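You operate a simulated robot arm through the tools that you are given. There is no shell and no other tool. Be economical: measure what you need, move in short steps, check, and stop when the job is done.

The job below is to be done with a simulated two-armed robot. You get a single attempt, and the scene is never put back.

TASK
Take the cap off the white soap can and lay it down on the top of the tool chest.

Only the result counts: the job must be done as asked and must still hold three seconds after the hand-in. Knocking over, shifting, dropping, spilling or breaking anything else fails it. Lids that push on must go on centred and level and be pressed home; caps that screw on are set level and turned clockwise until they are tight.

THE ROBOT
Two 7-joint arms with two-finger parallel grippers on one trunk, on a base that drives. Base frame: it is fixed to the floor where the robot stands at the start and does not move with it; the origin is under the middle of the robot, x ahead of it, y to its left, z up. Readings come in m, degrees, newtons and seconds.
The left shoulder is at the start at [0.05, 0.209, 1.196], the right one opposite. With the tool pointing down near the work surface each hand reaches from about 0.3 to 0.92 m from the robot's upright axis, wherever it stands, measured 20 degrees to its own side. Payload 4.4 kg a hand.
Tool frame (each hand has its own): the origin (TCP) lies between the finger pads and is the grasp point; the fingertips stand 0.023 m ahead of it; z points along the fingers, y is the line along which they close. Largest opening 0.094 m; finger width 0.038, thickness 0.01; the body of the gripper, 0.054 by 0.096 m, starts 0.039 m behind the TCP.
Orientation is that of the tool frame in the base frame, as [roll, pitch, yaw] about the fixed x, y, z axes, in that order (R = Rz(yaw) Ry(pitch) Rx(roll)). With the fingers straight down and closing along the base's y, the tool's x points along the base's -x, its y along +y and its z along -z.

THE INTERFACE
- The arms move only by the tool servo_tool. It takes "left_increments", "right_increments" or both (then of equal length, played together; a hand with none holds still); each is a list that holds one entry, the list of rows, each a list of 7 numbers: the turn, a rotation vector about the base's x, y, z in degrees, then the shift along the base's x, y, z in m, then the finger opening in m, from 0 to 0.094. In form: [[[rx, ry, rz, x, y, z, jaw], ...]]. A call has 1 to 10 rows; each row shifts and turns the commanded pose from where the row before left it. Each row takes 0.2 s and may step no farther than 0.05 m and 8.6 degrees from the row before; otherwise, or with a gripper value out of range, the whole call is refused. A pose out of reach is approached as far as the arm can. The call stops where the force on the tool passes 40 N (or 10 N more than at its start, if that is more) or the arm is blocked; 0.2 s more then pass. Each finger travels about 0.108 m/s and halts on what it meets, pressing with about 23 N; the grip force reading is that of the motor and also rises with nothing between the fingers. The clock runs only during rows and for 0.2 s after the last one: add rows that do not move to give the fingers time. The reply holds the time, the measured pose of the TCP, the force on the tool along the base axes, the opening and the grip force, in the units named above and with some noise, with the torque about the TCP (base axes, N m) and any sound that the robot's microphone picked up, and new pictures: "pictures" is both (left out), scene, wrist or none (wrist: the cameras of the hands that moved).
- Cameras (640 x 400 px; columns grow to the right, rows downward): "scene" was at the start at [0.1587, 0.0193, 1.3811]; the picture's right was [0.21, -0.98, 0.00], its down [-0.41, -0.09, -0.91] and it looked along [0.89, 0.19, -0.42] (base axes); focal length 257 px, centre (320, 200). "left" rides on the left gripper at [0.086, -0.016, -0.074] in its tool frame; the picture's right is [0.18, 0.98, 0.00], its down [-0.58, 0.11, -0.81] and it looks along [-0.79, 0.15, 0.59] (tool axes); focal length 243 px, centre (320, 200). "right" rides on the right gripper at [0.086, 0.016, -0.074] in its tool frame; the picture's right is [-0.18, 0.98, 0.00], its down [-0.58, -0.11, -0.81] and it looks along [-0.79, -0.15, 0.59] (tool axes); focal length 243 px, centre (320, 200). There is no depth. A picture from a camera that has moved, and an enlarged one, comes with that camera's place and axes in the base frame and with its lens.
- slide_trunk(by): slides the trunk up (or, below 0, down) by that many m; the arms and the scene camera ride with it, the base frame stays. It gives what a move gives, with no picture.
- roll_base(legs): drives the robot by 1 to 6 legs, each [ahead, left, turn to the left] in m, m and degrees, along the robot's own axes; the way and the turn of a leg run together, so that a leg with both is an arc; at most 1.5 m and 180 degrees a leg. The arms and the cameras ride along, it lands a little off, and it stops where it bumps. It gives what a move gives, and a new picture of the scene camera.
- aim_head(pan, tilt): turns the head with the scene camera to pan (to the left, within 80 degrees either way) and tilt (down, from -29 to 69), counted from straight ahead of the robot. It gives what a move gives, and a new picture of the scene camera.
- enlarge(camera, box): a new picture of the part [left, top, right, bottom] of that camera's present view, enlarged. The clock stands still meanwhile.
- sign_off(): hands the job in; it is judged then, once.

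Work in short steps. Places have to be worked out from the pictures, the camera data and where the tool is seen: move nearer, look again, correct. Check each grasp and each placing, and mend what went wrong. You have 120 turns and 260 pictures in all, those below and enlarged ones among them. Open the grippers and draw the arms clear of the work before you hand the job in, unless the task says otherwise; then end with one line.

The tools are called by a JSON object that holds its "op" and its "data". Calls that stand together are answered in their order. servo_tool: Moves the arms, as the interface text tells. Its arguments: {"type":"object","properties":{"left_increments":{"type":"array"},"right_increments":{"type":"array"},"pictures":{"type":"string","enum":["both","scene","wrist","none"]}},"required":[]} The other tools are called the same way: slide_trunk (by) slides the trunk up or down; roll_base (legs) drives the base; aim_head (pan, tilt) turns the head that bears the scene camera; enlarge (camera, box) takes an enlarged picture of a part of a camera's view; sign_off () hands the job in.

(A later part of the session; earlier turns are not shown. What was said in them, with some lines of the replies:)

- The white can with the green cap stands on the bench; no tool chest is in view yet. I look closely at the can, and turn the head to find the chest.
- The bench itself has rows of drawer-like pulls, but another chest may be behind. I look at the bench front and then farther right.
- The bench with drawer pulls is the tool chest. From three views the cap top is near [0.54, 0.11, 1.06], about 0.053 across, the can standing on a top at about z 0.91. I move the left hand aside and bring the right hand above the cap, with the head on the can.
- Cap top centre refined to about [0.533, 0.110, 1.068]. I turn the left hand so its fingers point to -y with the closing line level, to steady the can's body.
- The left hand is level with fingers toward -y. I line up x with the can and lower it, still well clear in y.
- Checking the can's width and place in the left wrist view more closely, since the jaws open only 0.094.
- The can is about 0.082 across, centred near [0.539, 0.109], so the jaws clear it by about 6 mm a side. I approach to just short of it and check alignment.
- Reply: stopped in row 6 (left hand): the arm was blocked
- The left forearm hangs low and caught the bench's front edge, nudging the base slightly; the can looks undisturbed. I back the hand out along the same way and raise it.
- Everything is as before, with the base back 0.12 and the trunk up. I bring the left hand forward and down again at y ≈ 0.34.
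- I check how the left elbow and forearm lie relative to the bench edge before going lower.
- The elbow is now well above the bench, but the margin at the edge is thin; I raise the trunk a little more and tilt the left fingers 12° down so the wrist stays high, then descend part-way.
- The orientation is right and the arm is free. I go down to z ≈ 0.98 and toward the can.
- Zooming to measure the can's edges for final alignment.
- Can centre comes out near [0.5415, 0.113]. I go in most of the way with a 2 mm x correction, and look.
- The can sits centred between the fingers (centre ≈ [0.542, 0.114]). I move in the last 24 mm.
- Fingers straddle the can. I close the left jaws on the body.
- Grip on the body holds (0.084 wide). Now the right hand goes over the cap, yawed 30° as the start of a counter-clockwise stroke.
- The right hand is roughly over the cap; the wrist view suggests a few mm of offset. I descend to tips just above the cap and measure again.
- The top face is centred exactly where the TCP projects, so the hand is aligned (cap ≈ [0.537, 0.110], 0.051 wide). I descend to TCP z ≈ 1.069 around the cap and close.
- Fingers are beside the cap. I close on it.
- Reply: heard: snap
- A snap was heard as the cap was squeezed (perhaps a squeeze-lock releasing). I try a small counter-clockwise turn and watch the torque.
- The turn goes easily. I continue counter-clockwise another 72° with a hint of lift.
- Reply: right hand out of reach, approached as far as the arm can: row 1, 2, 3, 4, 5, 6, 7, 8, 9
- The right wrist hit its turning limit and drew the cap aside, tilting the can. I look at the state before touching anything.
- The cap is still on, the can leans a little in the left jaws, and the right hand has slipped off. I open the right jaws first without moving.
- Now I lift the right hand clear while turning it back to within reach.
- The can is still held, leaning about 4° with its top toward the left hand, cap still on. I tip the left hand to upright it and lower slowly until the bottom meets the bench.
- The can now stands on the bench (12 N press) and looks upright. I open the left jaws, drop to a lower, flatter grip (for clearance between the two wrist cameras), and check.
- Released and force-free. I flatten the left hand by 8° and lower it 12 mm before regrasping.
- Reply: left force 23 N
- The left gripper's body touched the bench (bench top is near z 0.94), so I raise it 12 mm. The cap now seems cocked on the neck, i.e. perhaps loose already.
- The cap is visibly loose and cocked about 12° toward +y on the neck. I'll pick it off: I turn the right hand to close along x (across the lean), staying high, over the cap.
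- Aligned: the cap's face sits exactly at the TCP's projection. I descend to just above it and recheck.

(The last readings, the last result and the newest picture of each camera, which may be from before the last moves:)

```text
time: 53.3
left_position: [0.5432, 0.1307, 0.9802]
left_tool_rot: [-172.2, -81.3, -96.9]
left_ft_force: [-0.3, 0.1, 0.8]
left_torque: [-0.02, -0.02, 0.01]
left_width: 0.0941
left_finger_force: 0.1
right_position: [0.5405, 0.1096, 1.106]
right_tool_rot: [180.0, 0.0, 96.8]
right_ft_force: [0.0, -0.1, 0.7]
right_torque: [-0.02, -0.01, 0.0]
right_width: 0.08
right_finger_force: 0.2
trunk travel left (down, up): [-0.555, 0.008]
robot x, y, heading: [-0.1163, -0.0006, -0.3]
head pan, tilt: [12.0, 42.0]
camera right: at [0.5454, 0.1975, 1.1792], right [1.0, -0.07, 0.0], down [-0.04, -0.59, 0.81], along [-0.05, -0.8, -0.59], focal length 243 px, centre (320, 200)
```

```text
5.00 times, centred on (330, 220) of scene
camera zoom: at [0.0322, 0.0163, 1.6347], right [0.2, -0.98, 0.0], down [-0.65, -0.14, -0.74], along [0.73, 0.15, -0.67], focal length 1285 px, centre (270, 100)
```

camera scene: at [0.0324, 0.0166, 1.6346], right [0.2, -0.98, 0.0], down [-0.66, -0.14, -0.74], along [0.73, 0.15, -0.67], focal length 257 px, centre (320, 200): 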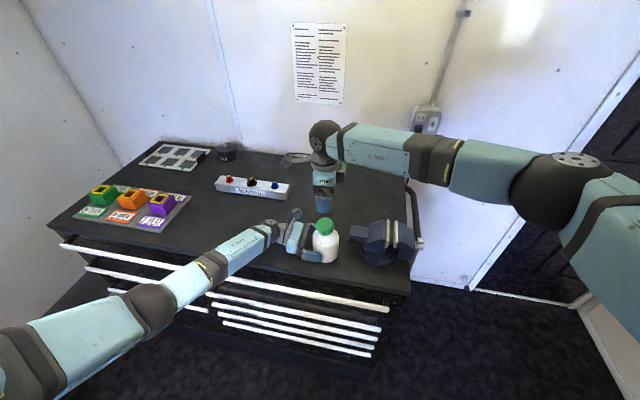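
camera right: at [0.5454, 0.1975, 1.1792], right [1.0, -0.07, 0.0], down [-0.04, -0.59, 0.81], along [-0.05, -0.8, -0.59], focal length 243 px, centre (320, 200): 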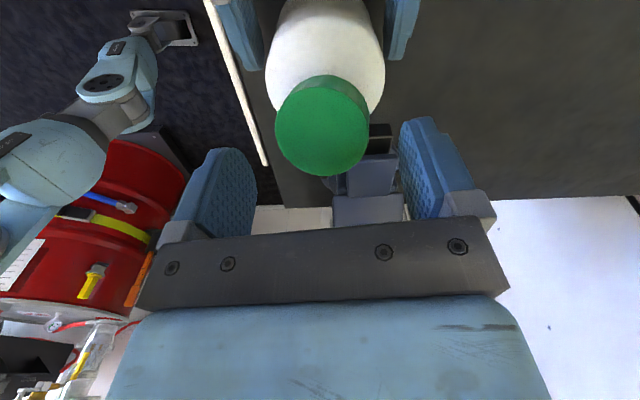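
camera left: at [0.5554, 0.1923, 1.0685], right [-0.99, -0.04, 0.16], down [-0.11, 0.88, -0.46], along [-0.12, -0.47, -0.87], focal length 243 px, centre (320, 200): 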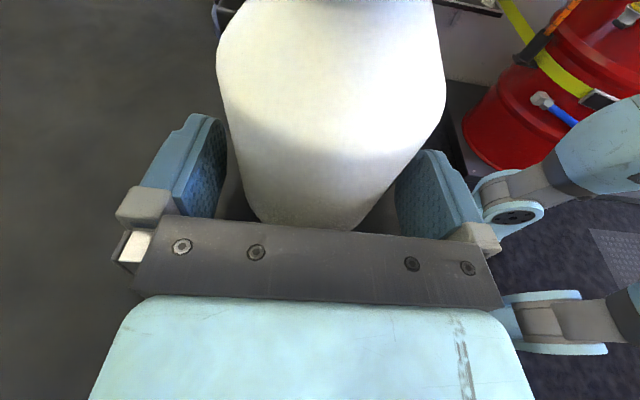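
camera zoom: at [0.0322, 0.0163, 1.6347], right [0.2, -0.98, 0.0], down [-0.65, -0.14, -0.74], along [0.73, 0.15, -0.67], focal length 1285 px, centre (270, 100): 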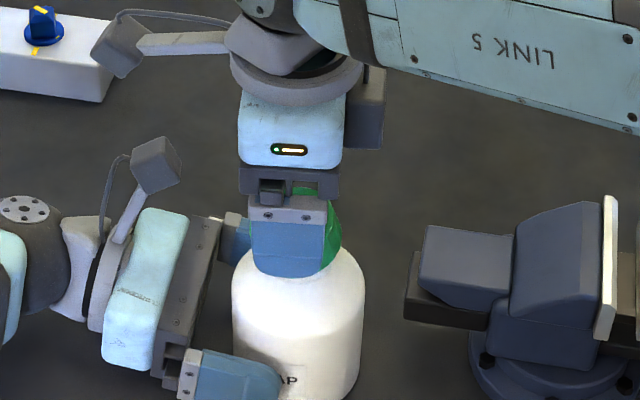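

Still aligned. I descend the last 34 mm and close on the cap.

{"op": "servo_tool", "data": {"right_increments": [[[0, 0, 0, 0, 0, -0.014, 0.08], [0, 0, 0, 0, 0, -0.012, 0.08], [0, 0, 0, 0, 0, -0.008, 0.08], [0, 0, 0, 0, 0, 0, 0.08]]], "pictures": "wrist"}}

{"op": "servo_tool", "data": {"right_increments": [[[0, 0, 0, 0, 0, 0, 0.06], [0, 0, 0, 0, 0, 0, 0.05], [0, 0, 0, 0, 0, 0, 0.04], [0, 0, 0, 0, 0, 0, 0.04]]], "pictures": "wrist"}}

```text
time: 54.3
left_position: [0.5405, 0.1305, 0.9786]
left_tool_rot: [-172.2, -81.3, -97.0]
left_ft_force: [0.5, -0.4, -0.5]
left_torque: [0.02, 0.02, -0.01]
left_width: 0.0937
left_finger_force: 0.0
right_position: [0.5399, 0.1093, 1.071]
right_tool_rot: [180.0, -0.1, 96.9]
right_ft_force: [-0.2, 0.7, -0.4]
right_torque: [-0.01, -0.02, 0.0]
right_width: 0.0801
right_finger_force: 0.1
trunk travel left (down, up): [-0.555, 0.008]
robot x, y, heading: [-0.1182, 0.002, -0.4]
head pan, tilt: [12.0, 42.0]
camera right: at [0.5449, 0.1979, 1.1453], right [1.0, -0.07, 0.0], down [-0.04, -0.59, 0.81], along [-0.05, -0.8, -0.59], focal length 243 px, centre (320, 200)
```

right: 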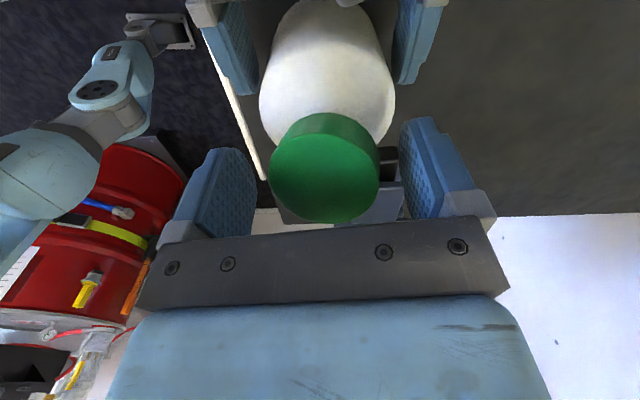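

```text
time: 55.3
left_position: [0.5419, 0.1309, 0.9791]
left_tool_rot: [-172.1, -81.4, -96.9]
left_ft_force: [0.2, 0.6, 0.0]
left_torque: [0.0, 0.01, 0.02]
left_width: 0.094
left_finger_force: 0.1
right_position: [0.5401, 0.1085, 1.0714]
right_tool_rot: [180.0, -0.1, 96.9]
right_ft_force: [1.9, -0.6, 0.9]
right_torque: [0.01, -0.04, 0.01]
right_width: 0.0515
right_finger_force: 23.0
trunk travel left (down, up): [-0.555, 0.008]
robot x, y, heading: [-0.1208, 0.0011, -0.4]
head pan, tilt: [12.0, 42.0]
camera right: at [0.5452, 0.1978, 1.1455], right [1.0, -0.07, 0.0], down [-0.04, -0.59, 0.81], along [-0.05, -0.8, -0.59], focal length 243 px, centre (320, 200)
```

right: 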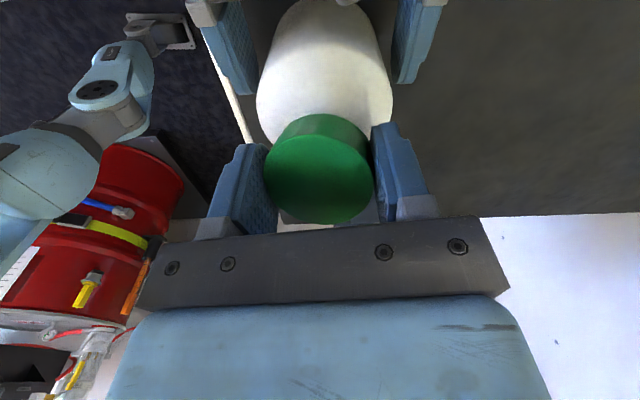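

Cap gripped. I lift 5 mm slowly and check the force and whether the can stays.

{"op": "servo_tool", "data": {"right_increments": [[[0, 0, 0, 0, 0, 0.002, 0.04], [0, 0, 0, 0, 0, 0.002, 0.04], [0, 0, 0, 0, 0, 0.001, 0.04]]], "pictures": "wrist"}}

{"op": "enlarge", "data": {"camera": "scene", "box": [280, 190, 380, 270]}}

```text
time: 56.1
left_position: [0.5408, 0.1307, 0.9798]
left_tool_rot: [-172.3, -81.2, -96.8]
left_ft_force: [0.5, -0.7, 0.1]
left_torque: [0.02, 0.01, 0.0]
left_width: 0.0939
left_finger_force: 0.0
right_position: [0.5411, 0.1101, 1.0777]
right_tool_rot: [180.0, 0.0, 96.8]
right_ft_force: [0.6, 1.1, -0.1]
right_torque: [0.04, -0.04, -0.02]
right_width: 0.0511
right_finger_force: 22.9
trunk travel left (down, up): [-0.555, 0.008]
robot x, y, heading: [-0.1172, 0.0, -0.3]
head pan, tilt: [12.0, 42.0]
camera right: at [0.5455, 0.1982, 1.1506], right [1.0, -0.07, 0.0], down [-0.04, -0.59, 0.81], along [-0.05, -0.8, -0.59], focal length 243 px, centre (320, 200)
```

right: 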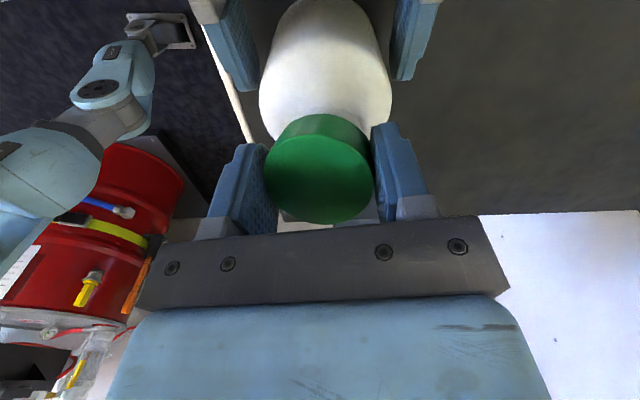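

```text
5.00 times, centred on (330, 230) of scene
camera zoom: at [0.0327, 0.0166, 1.6346], right [0.2, -0.98, 0.0], down [-0.66, -0.14, -0.74], along [0.73, 0.15, -0.67], focal length 1285 px, centre (270, 50)
```

zoom: 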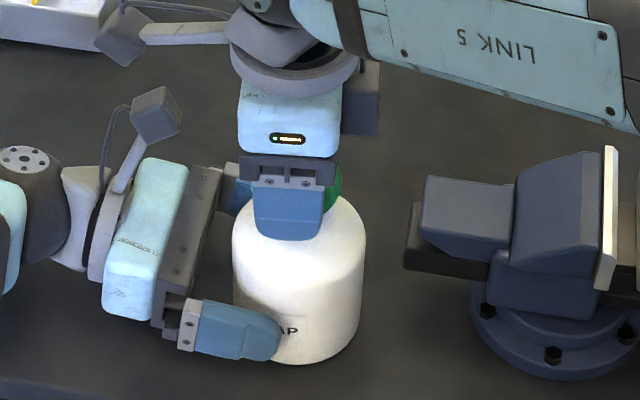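

Force is near zero: the cap is coming free and the can stays put. I lift on to about 7 cm clear.

{"op": "servo_tool", "data": {"right_increments": [[[0, 0, 0, 0, 0, 0.005, 0.04], [0, 0, 0, 0, 0, 0.007, 0.04], [0, 0, 0, 0, 0, 0.01, 0.04], [0, 0, 0, 0, 0, 0.015, 0.04], [0, 0, 0, 0, 0, 0.02, 0.04], [0, 0, 0, 0, 0, 0.02, 0.04], [0, 0, 0, 0, 0, 0, 0.04]]]}}

{"op": "enlarge", "data": {"camera": "scene", "box": [280, 170, 380, 270]}}

```text
time: 57.7
left_position: [0.5419, 0.13, 0.9793]
left_tool_rot: [-172.3, -81.3, -96.8]
left_ft_force: [0.2, 0.2, 0.3]
left_torque: [-0.02, 0.02, 0.02]
left_width: 0.0941
left_finger_force: 0.2
right_position: [0.5405, 0.1101, 1.1535]
right_tool_rot: [180.0, 0.0, 96.8]
right_ft_force: [-0.3, 0.6, 0.0]
right_torque: [-0.02, 0.0, -0.02]
right_width: 0.0509
right_finger_force: 22.7
trunk travel left (down, up): [-0.555, 0.008]
robot x, y, heading: [-0.1186, 0.001, -0.2]
head pan, tilt: [12.0, 42.0]
camera scene: at [0.0326, 0.0166, 1.6346], right [0.2, -0.98, 0.0], down [-0.66, -0.14, -0.74], along [0.73, 0.15, -0.67], focal length 257 px, centre (320, 200)
camera right: at [0.5459, 0.198, 1.2273], right [1.0, -0.07, 0.0], down [-0.04, -0.59, 0.81], along [-0.05, -0.8, -0.59], focal length 243 px, centre (320, 200)
```

scene: 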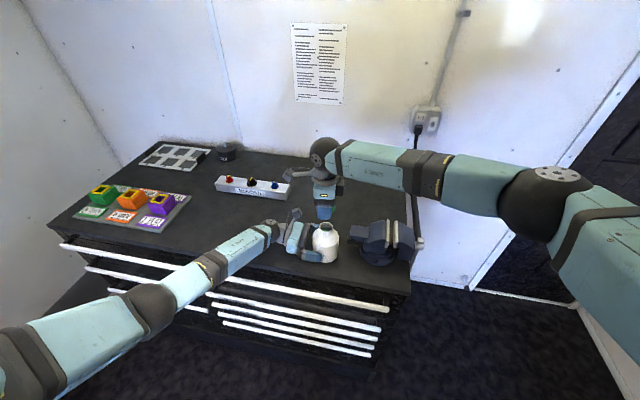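
right: 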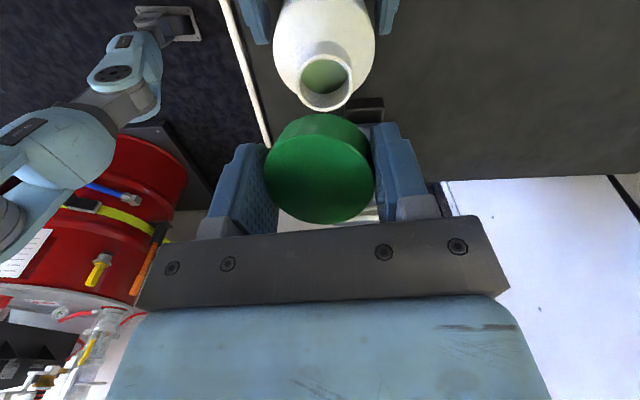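

```text
4.00 times, centred on (330, 220) of scene
camera zoom: at [0.0326, 0.0166, 1.6346], right [0.2, -0.98, 0.0], down [-0.66, -0.14, -0.74], along [0.73, 0.15, -0.67], focal length 1028 px, centre (280, 120)
```

zoom: 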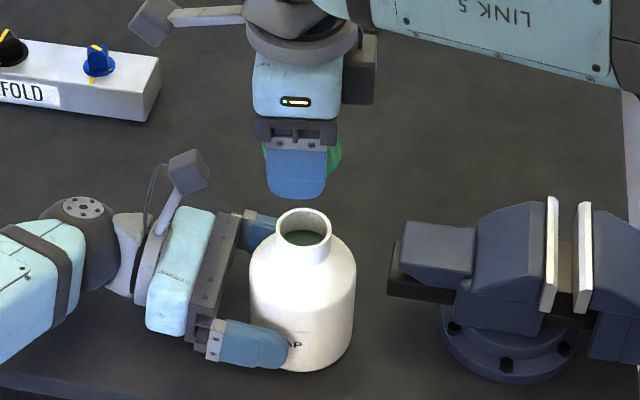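

The cap is off and the open can stands upright. I back the left hand straight out along +y, then raise it, while the right hand holds the cap a bit higher.

{"op": "servo_tool", "data": {"left_increments": [[[0, 0, 0, 0, 0.01, 0, 0.094], [0, 0, 0, 0, 0.015, 0, 0.094], [0, 0, 0, 0, 0.025, 0, 0.094], [0, 0, 0, 0, 0.035, 0.005, 0.094], [0, 0, 0, 0, 0.04, 0.01, 0.094], [0, 0, 0, 0, 0.04, 0.02, 0.094], [0, 0, 0, 0, 0.02, 0.04, 0.094], [0, 0, 0, 0, 0, 0.045, 0.094], [0, 0, 0, 0, 0, 0.045, 0.094], [0, 0, 0, 0, 0, 0.045, 0.094]]], "right_increments": [[[0, 0, 0, 0, 0, 0.01, 0.04], [0, 0, 0, 0, 0, 0.01, 0.04], [0, 0, 0, 0, 0, 0.01, 0.04], [0, 0, 0, 0, 0, 0.01, 0.04], [0, 0, 0, 0, 0, 0, 0.04], [0, 0, 0, 0, 0, 0, 0.04], [0, 0, 0, 0, 0, 0, 0.04], [0, 0, 0, 0, 0, 0, 0.04], [0, 0, 0, 0, 0, 0, 0.04], [0, 0, 0, 0, 0, 0, 0.04]]], "pictures": "scene"}}

```text
time: 59.9
left_position: [0.54, 0.3148, 1.1904]
left_tool_rot: [-172.3, -81.3, -96.8]
left_ft_force: [0.3, 0.1, 0.1]
left_torque: [0.0, -0.02, 0.03]
left_width: 0.094
left_finger_force: 0.1
right_position: [0.5384, 0.1103, 1.1946]
right_tool_rot: [180.0, 0.0, 96.8]
right_ft_force: [0.2, 0.0, 0.0]
right_torque: [0.0, -0.03, -0.03]
right_width: 0.0508
right_finger_force: 23.3
trunk travel left (down, up): [-0.555, 0.008]
robot x, y, heading: [-0.1142, 0.002, -0.1]
head pan, tilt: [12.0, 42.0]
camera scene: at [0.0315, 0.0162, 1.6347], right [0.2, -0.98, 0.0], down [-0.65, -0.14, -0.74], along [0.73, 0.15, -0.67], focal length 257 px, centre (320, 200)
```

scene: 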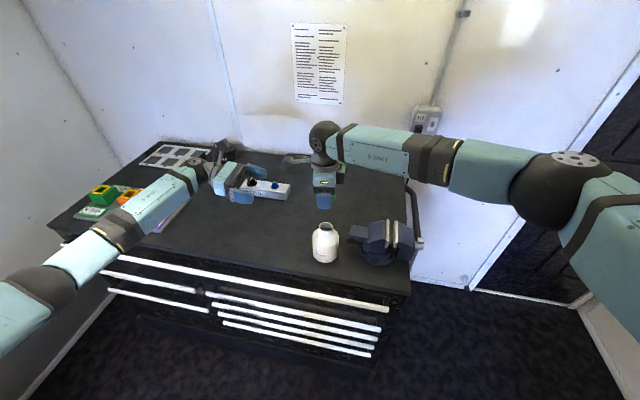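

Both hands are clear. I drive the base forward 0.12 so the spot behind the can comes into easy reach.

{"op": "roll_base", "data": {"legs": [[0.12, 0, 0]]}}

```text
time: 61.2
left_position: [0.659, 0.3147, 1.1903]
left_tool_rot: [-171.7, -81.2, -97.3]
left_ft_force: [-0.1, 0.4, 0.2]
left_torque: [-0.01, 0.0, 0.02]
left_width: 0.0938
left_finger_force: 0.1
right_position: [0.6571, 0.1099, 1.1942]
right_tool_rot: [179.9, 0.0, 96.8]
right_ft_force: [-0.8, -0.3, 1.1]
right_torque: [0.0, -0.02, -0.02]
right_width: 0.051
right_finger_force: 22.7
trunk travel left (down, up): [-0.555, 0.008]
robot x, y, heading: [0.0018, 0.0032, -0.0]
head pan, tilt: [12.0, 42.0]
camera scene: at [0.1492, 0.016, 1.6349], right [0.2, -0.98, 0.0], down [-0.65, -0.14, -0.74], along [0.73, 0.15, -0.67], focal length 257 px, centre (320, 200)
```

scene: 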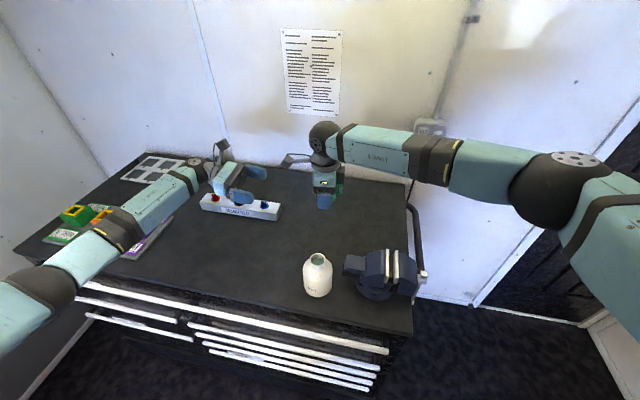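

Reach is comfortable now. I shift to x ≈ 0.69 and descend to about 4 cm above the bench top.

{"op": "servo_tool", "data": {"right_increments": [[[0, 0, 0, 0.015, 0, 0, 0.04], [0, 0, 0, 0.015, 0, -0.015, 0.04], [0, 0, 0, 0, 0, -0.03, 0.04], [0, 0, 0, 0, 0, -0.03, 0.04], [0, 0, 0, 0, 0, -0.03, 0.04], [0, 0, 0, 0, 0, -0.03, 0.04], [0, 0, 0, 0, 0, -0.03, 0.04], [0, 0, 0, 0, 0, -0.02, 0.04], [0, 0, 0, 0, 0, 0, 0.04]]]}}

{"op": "enlarge", "data": {"camera": "scene", "box": [260, 190, 420, 300]}}

```text
time: 63.2
left_position: [0.6611, 0.3144, 1.1897]
left_tool_rot: [-172.2, -81.3, -97.0]
left_ft_force: [0.3, -0.5, -0.7]
left_torque: [0.03, -0.03, -0.03]
left_width: 0.0943
left_finger_force: 0.0
right_position: [0.6893, 0.1082, 1.0068]
right_tool_rot: [179.9, 0.0, 96.8]
right_ft_force: [0.0, -0.4, 0.1]
right_torque: [0.0, 0.01, 0.02]
right_width: 0.0508
right_finger_force: 23.2
trunk travel left (down, up): [-0.555, 0.008]
robot x, y, heading: [0.0018, -0.0019, -0.3]
head pan, tilt: [12.0, 42.0]
camera scene: at [0.151, 0.0157, 1.6347], right [0.2, -0.98, 0.0], down [-0.65, -0.14, -0.74], along [0.73, 0.15, -0.67], focal length 257 px, centre (320, 200)
camera right: at [0.6946, 0.1978, 1.0813], right [1.0, -0.07, 0.0], down [-0.04, -0.59, 0.81], along [-0.05, -0.8, -0.59], focal length 243 px, centre (320, 200)
```

scene: 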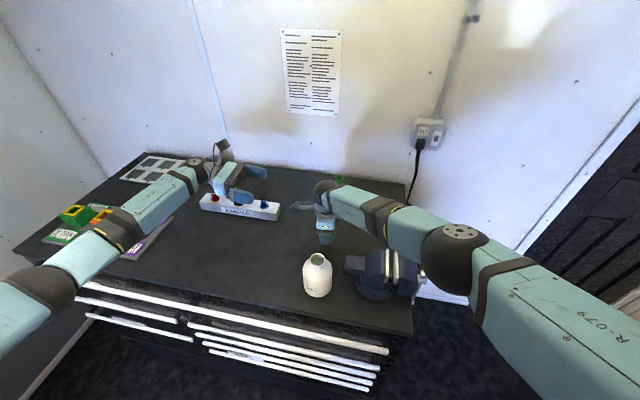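
right: 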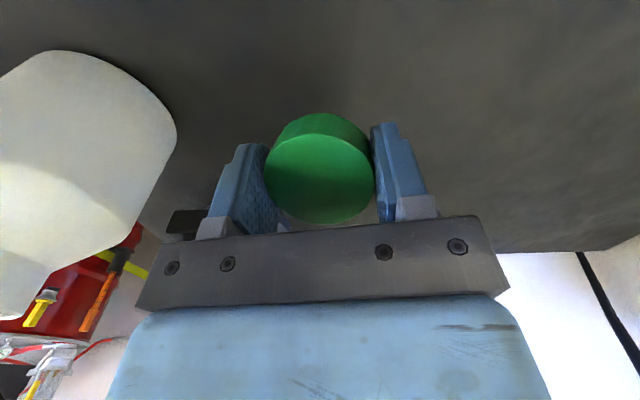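

```text
3.64 times, centred on (340, 245) of scene
camera zoom: at [0.151, 0.0157, 1.6347], right [0.2, -0.98, 0.0], down [-0.65, -0.14, -0.74], along [0.73, 0.15, -0.67], focal length 935 px, centre (247, 36)
```

zoom: 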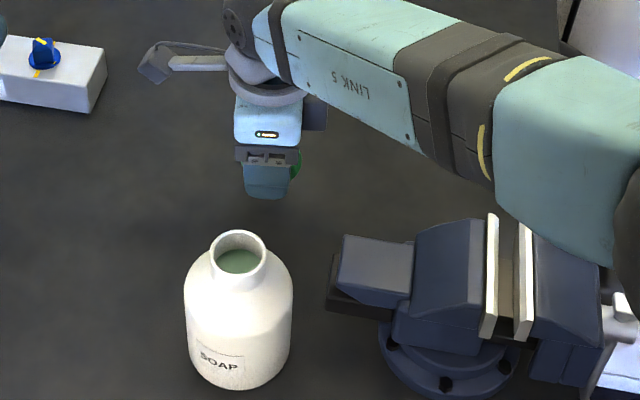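

All clear of the vise. I lower slowly until the cap touches.

{"op": "servo_tool", "data": {"right_increments": [[[0, 0, 0, 0, 0, -0.015, 0.04], [0, 0, 0, 0, 0, -0.01, 0.04], [0, 0, 0, 0, 0, -0.004, 0.04], [0, 0, 0, 0, 0, -0.002, 0.04], [0, 0, 0, 0, 0, 0, 0.04]]], "pictures": "wrist"}}

```text
time: 64.4
left_position: [0.6606, 0.3145, 1.1898]
left_tool_rot: [-172.2, -81.3, -96.9]
left_ft_force: [-0.1, 0.0, 0.0]
left_torque: [0.02, 0.01, -0.03]
left_width: 0.094
left_finger_force: 0.1
right_position: [0.6861, 0.108, 0.98]
right_tool_rot: [-180.0, -0.1, 96.7]
right_ft_force: [0.4, -0.2, 0.5]
right_torque: [-0.01, -0.02, -0.02]
right_width: 0.0504
right_finger_force: 23.3
right hand out of reach, approached as far as the arm can: row 4
trunk travel left (down, up): [-0.555, 0.008]
robot x, y, heading: [-0.0032, 0.0014, -0.3]
head pan, tilt: [12.0, 42.0]
camera right: at [0.6926, 0.1971, 1.0541], right [1.0, -0.07, 0.0], down [-0.04, -0.59, 0.81], along [-0.05, -0.8, -0.59], focal length 243 px, centre (320, 200)
```

right: 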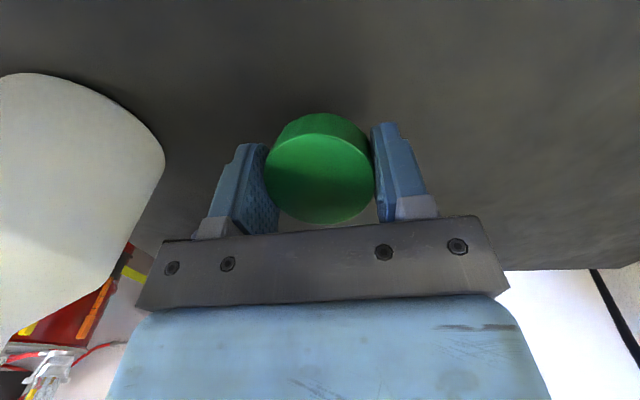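

The arm is at its reach limit here. I raise the hand 6 cm and lower the trunk 6 cm to gain reach, then continue.

{"op": "servo_tool", "data": {"right_increments": [[[0, 0, 0, 0, 0, 0.02, 0.04], [0, 0, 0, 0, 0, 0.02, 0.04], [0, 0, 0, 0, 0, 0.02, 0.04], [0, 0, 0, 0, 0, 0, 0.04]]], "pictures": "none"}}

{"op": "slide_trunk", "data": {"by": -0.06}}

```text
time: 65.4
left_position: [0.6595, 0.3148, 1.1888]
left_tool_rot: [-172.3, -81.4, -96.8]
left_ft_force: [0.2, 0.0, 0.4]
left_torque: [-0.01, 0.0, -0.07]
left_width: 0.0941
left_finger_force: 0.2
right_position: [0.6865, 0.1086, 1.0407]
right_tool_rot: [-180.0, 0.0, 96.8]
right_ft_force: [-0.1, -0.1, -0.1]
right_torque: [0.01, 0.02, 0.04]
right_width: 0.0506
right_finger_force: 23.2
trunk travel left (down, up): [-0.555, 0.008]
robot x, y, heading: [0.0013, 0.0005, -0.4]
head pan, tilt: [12.0, 42.0]
```

```text
time: 66.4
left_position: [0.6614, 0.3148, 1.1288]
left_tool_rot: [-172.0, -81.3, -97.1]
left_ft_force: [-0.1, 0.1, -0.1]
left_torque: [-0.03, 0.0, 0.0]
left_width: 0.094
left_finger_force: 0.0
right_position: [0.6863, 0.1079, 0.9809]
right_tool_rot: [180.0, 0.0, 96.8]
right_ft_force: [0.6, -1.7, 0.2]
right_torque: [0.0, 0.01, -0.01]
right_width: 0.0504
right_finger_force: 22.7
trunk travel left (down, up): [-0.495, 0.068]
robot x, y, heading: [0.003, 0.0038, -0.3]
head pan, tilt: [12.0, 42.0]
```

Now at z 0.981 with reach to spare; I lower in 2 mm steps, watching the force.

{"op": "servo_tool", "data": {"right_increments": [[[0, 0, 0, 0, 0, -0.002, 0.04], [0, 0, 0, 0, 0, -0.002, 0.04], [0, 0, 0, 0, 0, -0.002, 0.04], [0, 0, 0, 0, 0, -0.002, 0.04]]], "pictures": "wrist"}}

```text
time: 67.4
left_position: [0.6601, 0.3148, 1.1286]
left_tool_rot: [-172.2, -81.3, -96.7]
left_ft_force: [0.1, 0.1, -0.8]
left_torque: [0.01, 0.0, 0.01]
left_width: 0.0939
left_finger_force: 0.0
right_position: [0.6876, 0.1097, 0.973]
right_tool_rot: [-179.9, 0.0, 96.8]
right_ft_force: [-0.1, 0.7, -1.1]
right_torque: [-0.01, 0.02, -0.02]
right_width: 0.0505
right_finger_force: 23.2
trunk travel left (down, up): [-0.495, 0.068]
robot x, y, heading: [0.0019, 0.0021, -0.4]
head pan, tilt: [12.0, 42.0]
camera right: at [0.6928, 0.1975, 1.0466], right [1.0, -0.07, 0.0], down [-0.04, -0.59, 0.81], along [-0.05, -0.8, -0.59], focal length 243 px, centre (320, 200)
```

right: 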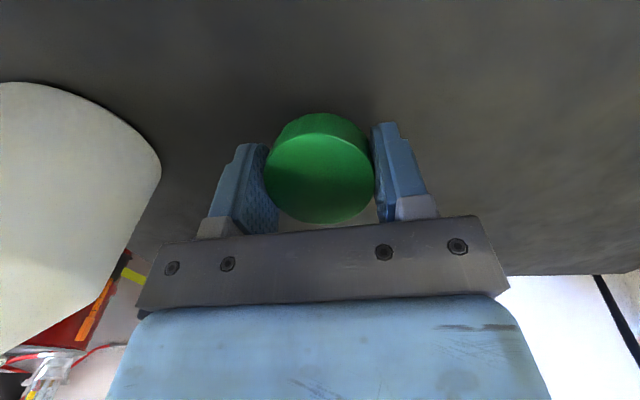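

No contact yet; I keep lowering in small steps.

{"op": "servo_tool", "data": {"right_increments": [[[0, 0, 0, 0, 0, -0.002, 0.04], [0, 0, 0, 0, 0, -0.002, 0.04], [0, 0, 0, 0, 0, -0.0015, 0.04]]], "pictures": "none"}}

{"op": "enlarge", "data": {"camera": "scene", "box": [290, 200, 370, 250]}}

```text
time: 68.2
left_position: [0.6602, 0.3147, 1.1289]
left_tool_rot: [-172.3, -81.3, -96.8]
left_ft_force: [-0.1, 0.2, -0.1]
left_torque: [0.01, -0.03, 0.01]
left_width: 0.0941
left_finger_force: 0.1
right_position: [0.6877, 0.1085, 0.9674]
right_tool_rot: [-180.0, -0.1, 96.9]
right_ft_force: [1.0, -0.1, 0.1]
right_torque: [0.0, 0.02, -0.01]
right_width: 0.0505
right_finger_force: 23.0
trunk travel left (down, up): [-0.495, 0.068]
robot x, y, heading: [0.0033, -0.0013, -0.3]
head pan, tilt: [12.0, 42.0]
```

```text
8.00 times, centred on (330, 225) of scene
camera zoom: at [0.1511, 0.0161, 1.5746], right [0.2, -0.98, 0.0], down [-0.66, -0.14, -0.74], along [0.73, 0.15, -0.67], focal length 2056 px, centre (240, 0)
```

zoom: 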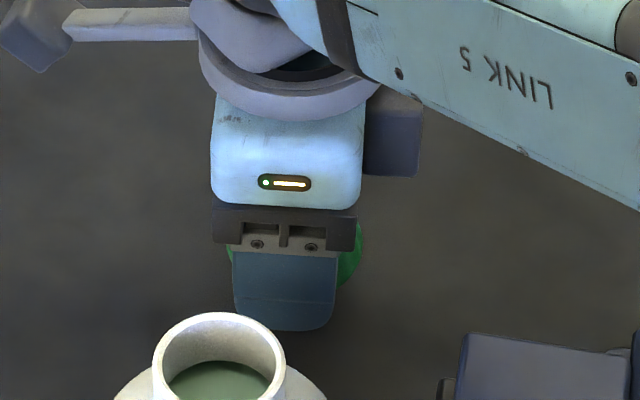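

Still free; continuing down in 1.5 mm steps until contact.

{"op": "servo_tool", "data": {"right_increments": [[[0, 0, 0, 0, 0, -0.0015, 0.04], [0, 0, 0, 0, 0, -0.0015, 0.04], [0, 0, 0, 0, 0, -0.0015, 0.04]]], "pictures": "none"}}

{"op": "servo_tool", "data": {"right_increments": [[[0, 0, 0, 0, 0, -0.0015, 0.04], [0, 0, 0, 0, 0, -0.0015, 0.04]]], "pictures": "wrist"}}

```text
time: 69.0
left_position: [0.6599, 0.3146, 1.1293]
left_tool_rot: [-172.2, -81.3, -96.9]
left_ft_force: [-0.6, 0.1, -1.1]
left_torque: [0.01, 0.01, -0.02]
left_width: 0.094
left_finger_force: 0.1
right_position: [0.687, 0.1095, 0.9616]
right_tool_rot: [179.9, 0.0, 96.8]
right_ft_force: [-1.5, -0.2, 0.1]
right_torque: [0.01, 0.03, 0.01]
right_width: 0.0504
right_finger_force: 22.5
trunk travel left (down, up): [-0.495, 0.068]
robot x, y, heading: [-0.0011, -0.0035, -0.3]
head pan, tilt: [12.0, 42.0]
```

```text
time: 69.6
left_position: [0.6597, 0.3149, 1.1286]
left_tool_rot: [-172.2, -81.4, -96.8]
left_ft_force: [1.2, 0.4, -0.7]
left_torque: [0.0, 0.0, -0.01]
left_width: 0.094
left_finger_force: 0.1
right_position: [0.6873, 0.1091, 0.9597]
right_tool_rot: [-180.0, -0.1, 96.8]
right_ft_force: [0.2, 0.0, -0.7]
right_torque: [0.0, 0.01, 0.01]
right_width: 0.0506
right_finger_force: 23.0
trunk travel left (down, up): [-0.495, 0.068]
robot x, y, heading: [0.0005, -0.0011, 0.0]
head pan, tilt: [12.0, 42.0]
camera right: at [0.6926, 0.1975, 1.0337], right [1.0, -0.07, 0.0], down [-0.04, -0.59, 0.81], along [-0.05, -0.8, -0.59], focal length 243 px, centre (320, 200)
```

right: 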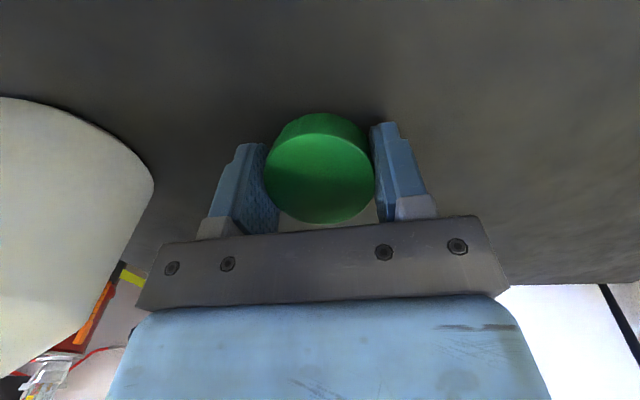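

Still no contact; continue.

{"op": "servo_tool", "data": {"right_increments": [[[0, 0, 0, 0, 0, -0.0015, 0.04], [0, 0, 0, 0, 0, -0.0015, 0.04], [0, 0, 0, 0, 0, -0.0015, 0.04]]], "pictures": "none"}}

{"op": "servo_tool", "data": {"right_increments": [[[0, 0, 0, 0, 0, -0.0015, 0.04], [0, 0, 0, 0, 0, -0.0015, 0.04]]], "pictures": "none"}}

{"op": "servo_tool", "data": {"right_increments": [[[0, 0, 0, 0, 0, -0.0015, 0.04], [0, 0, 0, 0, 0, -0.0015, 0.04]]], "pictures": "wrist"}}

```text
time: 70.4
left_position: [0.6615, 0.3156, 1.1287]
left_tool_rot: [-172.1, -81.2, -96.8]
left_ft_force: [0.3, 0.6, 0.3]
left_torque: [0.01, 0.02, 0.02]
left_width: 0.094
left_finger_force: 0.0
right_position: [0.687, 0.1091, 0.9563]
right_tool_rot: [180.0, -0.1, 96.8]
right_ft_force: [-0.4, 0.6, 0.5]
right_torque: [0.0, -0.05, 0.01]
right_width: 0.05
right_finger_force: 23.2
trunk travel left (down, up): [-0.495, 0.068]
robot x, y, heading: [0.0024, -0.0003, -0.4]
head pan, tilt: [12.0, 42.0]
```

```text
time: 71.0
left_position: [0.661, 0.3151, 1.1304]
left_tool_rot: [-172.0, -81.3, -97.1]
left_ft_force: [-0.1, 0.0, -0.3]
left_torque: [-0.02, 0.0, 0.0]
left_width: 0.0938
left_finger_force: 0.0
right_position: [0.6874, 0.1088, 0.9543]
right_tool_rot: [179.9, -0.1, 96.9]
right_ft_force: [0.9, -0.6, 8.1]
right_torque: [0.14, -0.03, -0.04]
right_width: 0.0504
right_finger_force: 22.4
trunk travel left (down, up): [-0.495, 0.068]
robot x, y, heading: [0.0023, 0.0021, -0.3]
head pan, tilt: [12.0, 42.0]
```

```text
time: 71.6
left_position: [0.6584, 0.3143, 1.131]
left_tool_rot: [-171.3, -81.3, -97.9]
left_ft_force: [-0.5, 0.3, -0.6]
left_torque: [-0.02, 0.0, 0.0]
left_width: 0.0941
left_finger_force: 0.1
right_position: [0.6866, 0.1092, 0.9526]
right_tool_rot: [179.7, -0.1, 96.7]
right_ft_force: [5.5, -0.5, 27.1]
right_torque: [0.01, 0.32, -0.07]
right_width: 0.0503
right_finger_force: 22.9
trunk travel left (down, up): [-0.495, 0.068]
robot x, y, heading: [0.0009, 0.0005, -0.3]
head pan, tilt: [12.0, 42.0]
camera right: at [0.6916, 0.1974, 1.027], right [1.0, -0.07, 0.0], down [-0.04, -0.59, 0.81], along [-0.05, -0.8, -0.59], focal length 243 px, centre (320, 200)
```

right: 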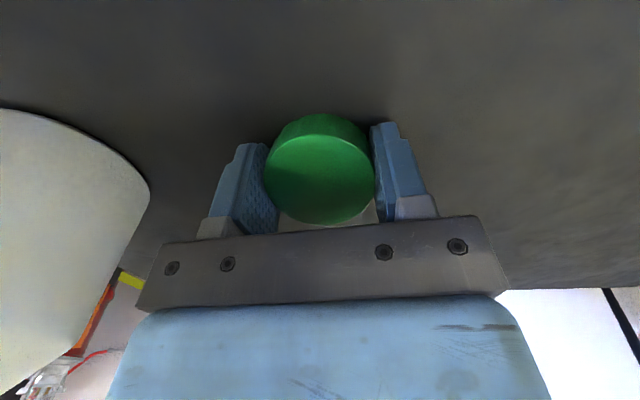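

Contact at z ≈ 0.953 (27 N, cap on the top). I ease up 2 mm, then open the jaws moderately.

{"op": "servo_tool", "data": {"right_increments": [[[0, 0, 0, 0, 0, 0.002, 0.04], [0, 0, 0, 0, 0, 0, 0.055], [0, 0, 0, 0, 0, 0, 0.065], [0, 0, 0, 0, 0, 0, 0.075], [0, 0, 0, 0, 0, 0, 0.075]]], "pictures": "wrist"}}

```text
time: 72.8
left_position: [0.658, 0.3154, 1.1309]
left_tool_rot: [-171.6, -81.3, -97.6]
left_ft_force: [0.1, 0.2, -0.3]
left_torque: [-0.03, 0.0, 0.0]
left_width: 0.094
left_finger_force: 0.1
right_position: [0.686, 0.11, 0.9533]
right_tool_rot: [179.9, 0.0, 96.8]
right_ft_force: [6.4, 0.5, 24.4]
right_torque: [-0.35, 0.82, 0.01]
right_width: 0.0724
right_finger_force: 0.0
trunk travel left (down, up): [-0.495, 0.068]
robot x, y, heading: [-0.0014, -0.0008, -0.3]
head pan, tilt: [12.0, 42.0]
camera right: at [0.6909, 0.1973, 1.0268], right [1.0, -0.07, 0.0], down [-0.04, -0.59, 0.81], along [-0.05, -0.8, -0.59], focal length 243 px, centre (320, 200)
```

right: 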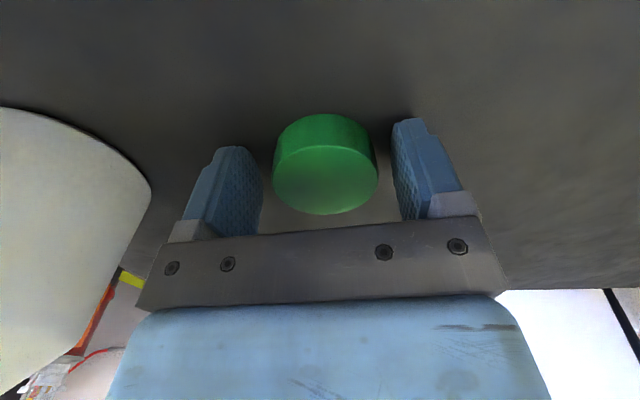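

The cap lies flat on the chest top; the fingertips rest on the surface. I raise the right hand straight up and away.

{"op": "servo_tool", "data": {"right_increments": [[[0, 0, 0, 0, 0, 0.006, 0.075], [0, 0, 0, 0, 0, 0.015, 0.075], [0, 0, 0, 0, 0, 0.03, 0.075], [0, 0, 0, 0, 0, 0.04, 0.075], [0, 0, 0, 0, 0, 0.04, 0.075], [0, 0, 0, 0, 0, 0.04, 0.075], [0, 0, 0, 0, 0, 0.03, 0.085], [0, 0, 0, -0.02, -0.04, 0, 0.094], [0, 0, 0, -0.02, -0.04, 0, 0.094], [0, 0, 0, -0.02, -0.04, 0, 0.094]]], "left_increments": [[[0, 0, 0, 0, 0, 0, 0.094], [0, 0, 0, 0, 0, 0.03, 0.094], [0, 0, 0, 0, 0, 0.03, 0.094], [0, 0, 0, 0, 0, 0.03, 0.094], [0, 0, 0, -0.02, 0.02, 0, 0.094], [0, 0, 0, -0.02, 0.02, 0, 0.094], [0, 0, 0, -0.02, 0.02, 0, 0.094], [0, 0, 0, 0, 0, 0, 0.094], [0, 0, 0, 0, 0, 0, 0.094], [0, 0, 0, 0, 0, 0, 0.094]]]}}

{"op": "enlarge", "data": {"camera": "scene", "box": [240, 160, 440, 310]}}

```text
time: 75.0
left_position: [0.6, 0.3714, 1.2207]
left_tool_rot: [-172.0, -81.2, -96.9]
left_ft_force: [-0.7, 0.1, -0.1]
left_torque: [0.02, 0.0, 0.02]
left_width: 0.0941
left_finger_force: 0.2
right_position: [0.626, -0.0132, 1.1527]
right_tool_rot: [180.0, -0.2, 96.8]
right_ft_force: [-0.2, -0.3, -0.2]
right_torque: [0.01, -0.02, -0.03]
right_width: 0.0939
right_finger_force: 0.0
trunk travel left (down, up): [-0.495, 0.068]
robot x, y, heading: [0.0015, 0.0022, -0.3]
head pan, tilt: [12.0, 42.0]
camera scene: at [0.1501, 0.0143, 1.5748], right [0.2, -0.98, 0.0], down [-0.65, -0.14, -0.74], along [0.73, 0.15, -0.67], focal length 257 px, centre (320, 200)
camera right: at [0.6319, 0.076, 1.2259], right [1.0, -0.07, 0.0], down [-0.04, -0.59, 0.8], along [-0.05, -0.8, -0.59], focal length 243 px, centre (320, 200)
camera left: at [0.6142, 0.4351, 1.3184], right [-0.99, -0.04, 0.16], down [-0.11, 0.88, -0.46], along [-0.12, -0.47, -0.88], focal length 243 px, centre (320, 200)
```

scene: 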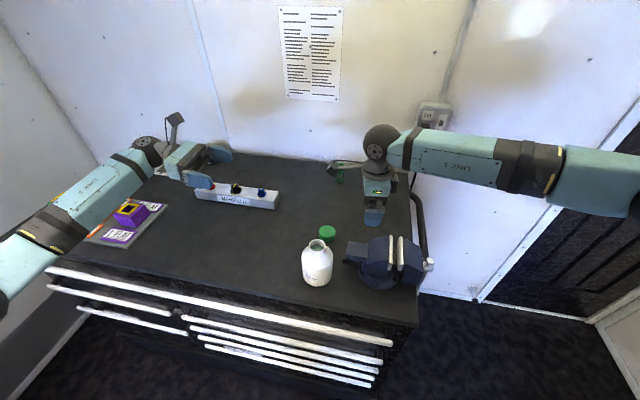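
right: 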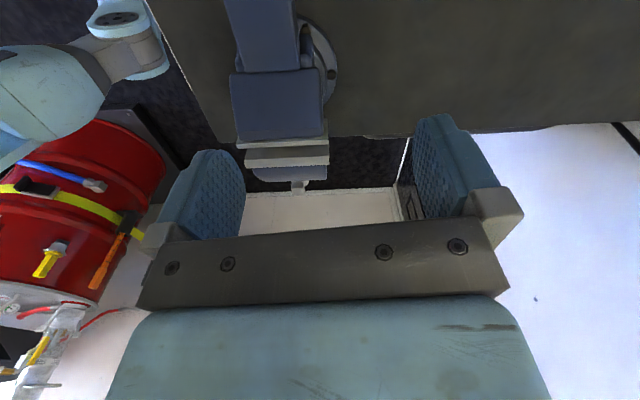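
left: 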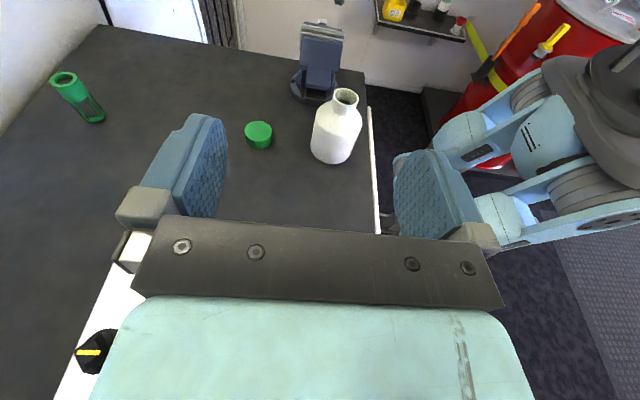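

```text
2.67 times, centred on (340, 235) of scene
camera zoom: at [0.1501, 0.0143, 1.5748], right [0.2, -0.98, 0.0], down [-0.65, -0.14, -0.74], along [0.73, 0.15, -0.67], focal length 685 px, centre (267, 107)
```

zoom: 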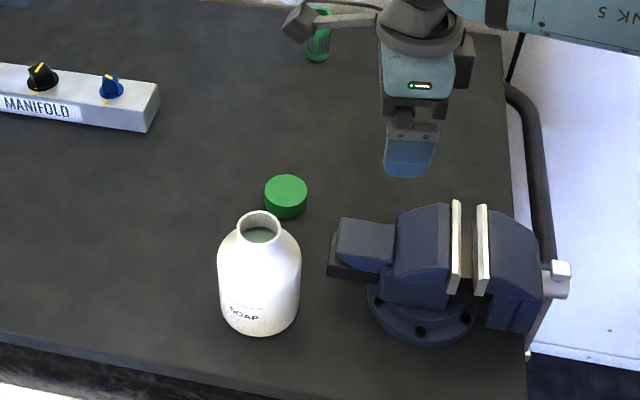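

The cap lies flat on the tool chest top behind the upright, open can, both grippers are open and clear. I hand the job in.

{"op": "sign_off", "data": {}}

```text
The job is handed in.
```

The soap can's green cap is off and lies flat on top of the tool chest (the drawered bench the can stands on). The can still stands upright, though it was tilted about 4° and shifted slightly while the cap came off; nothing else looked disturbed.
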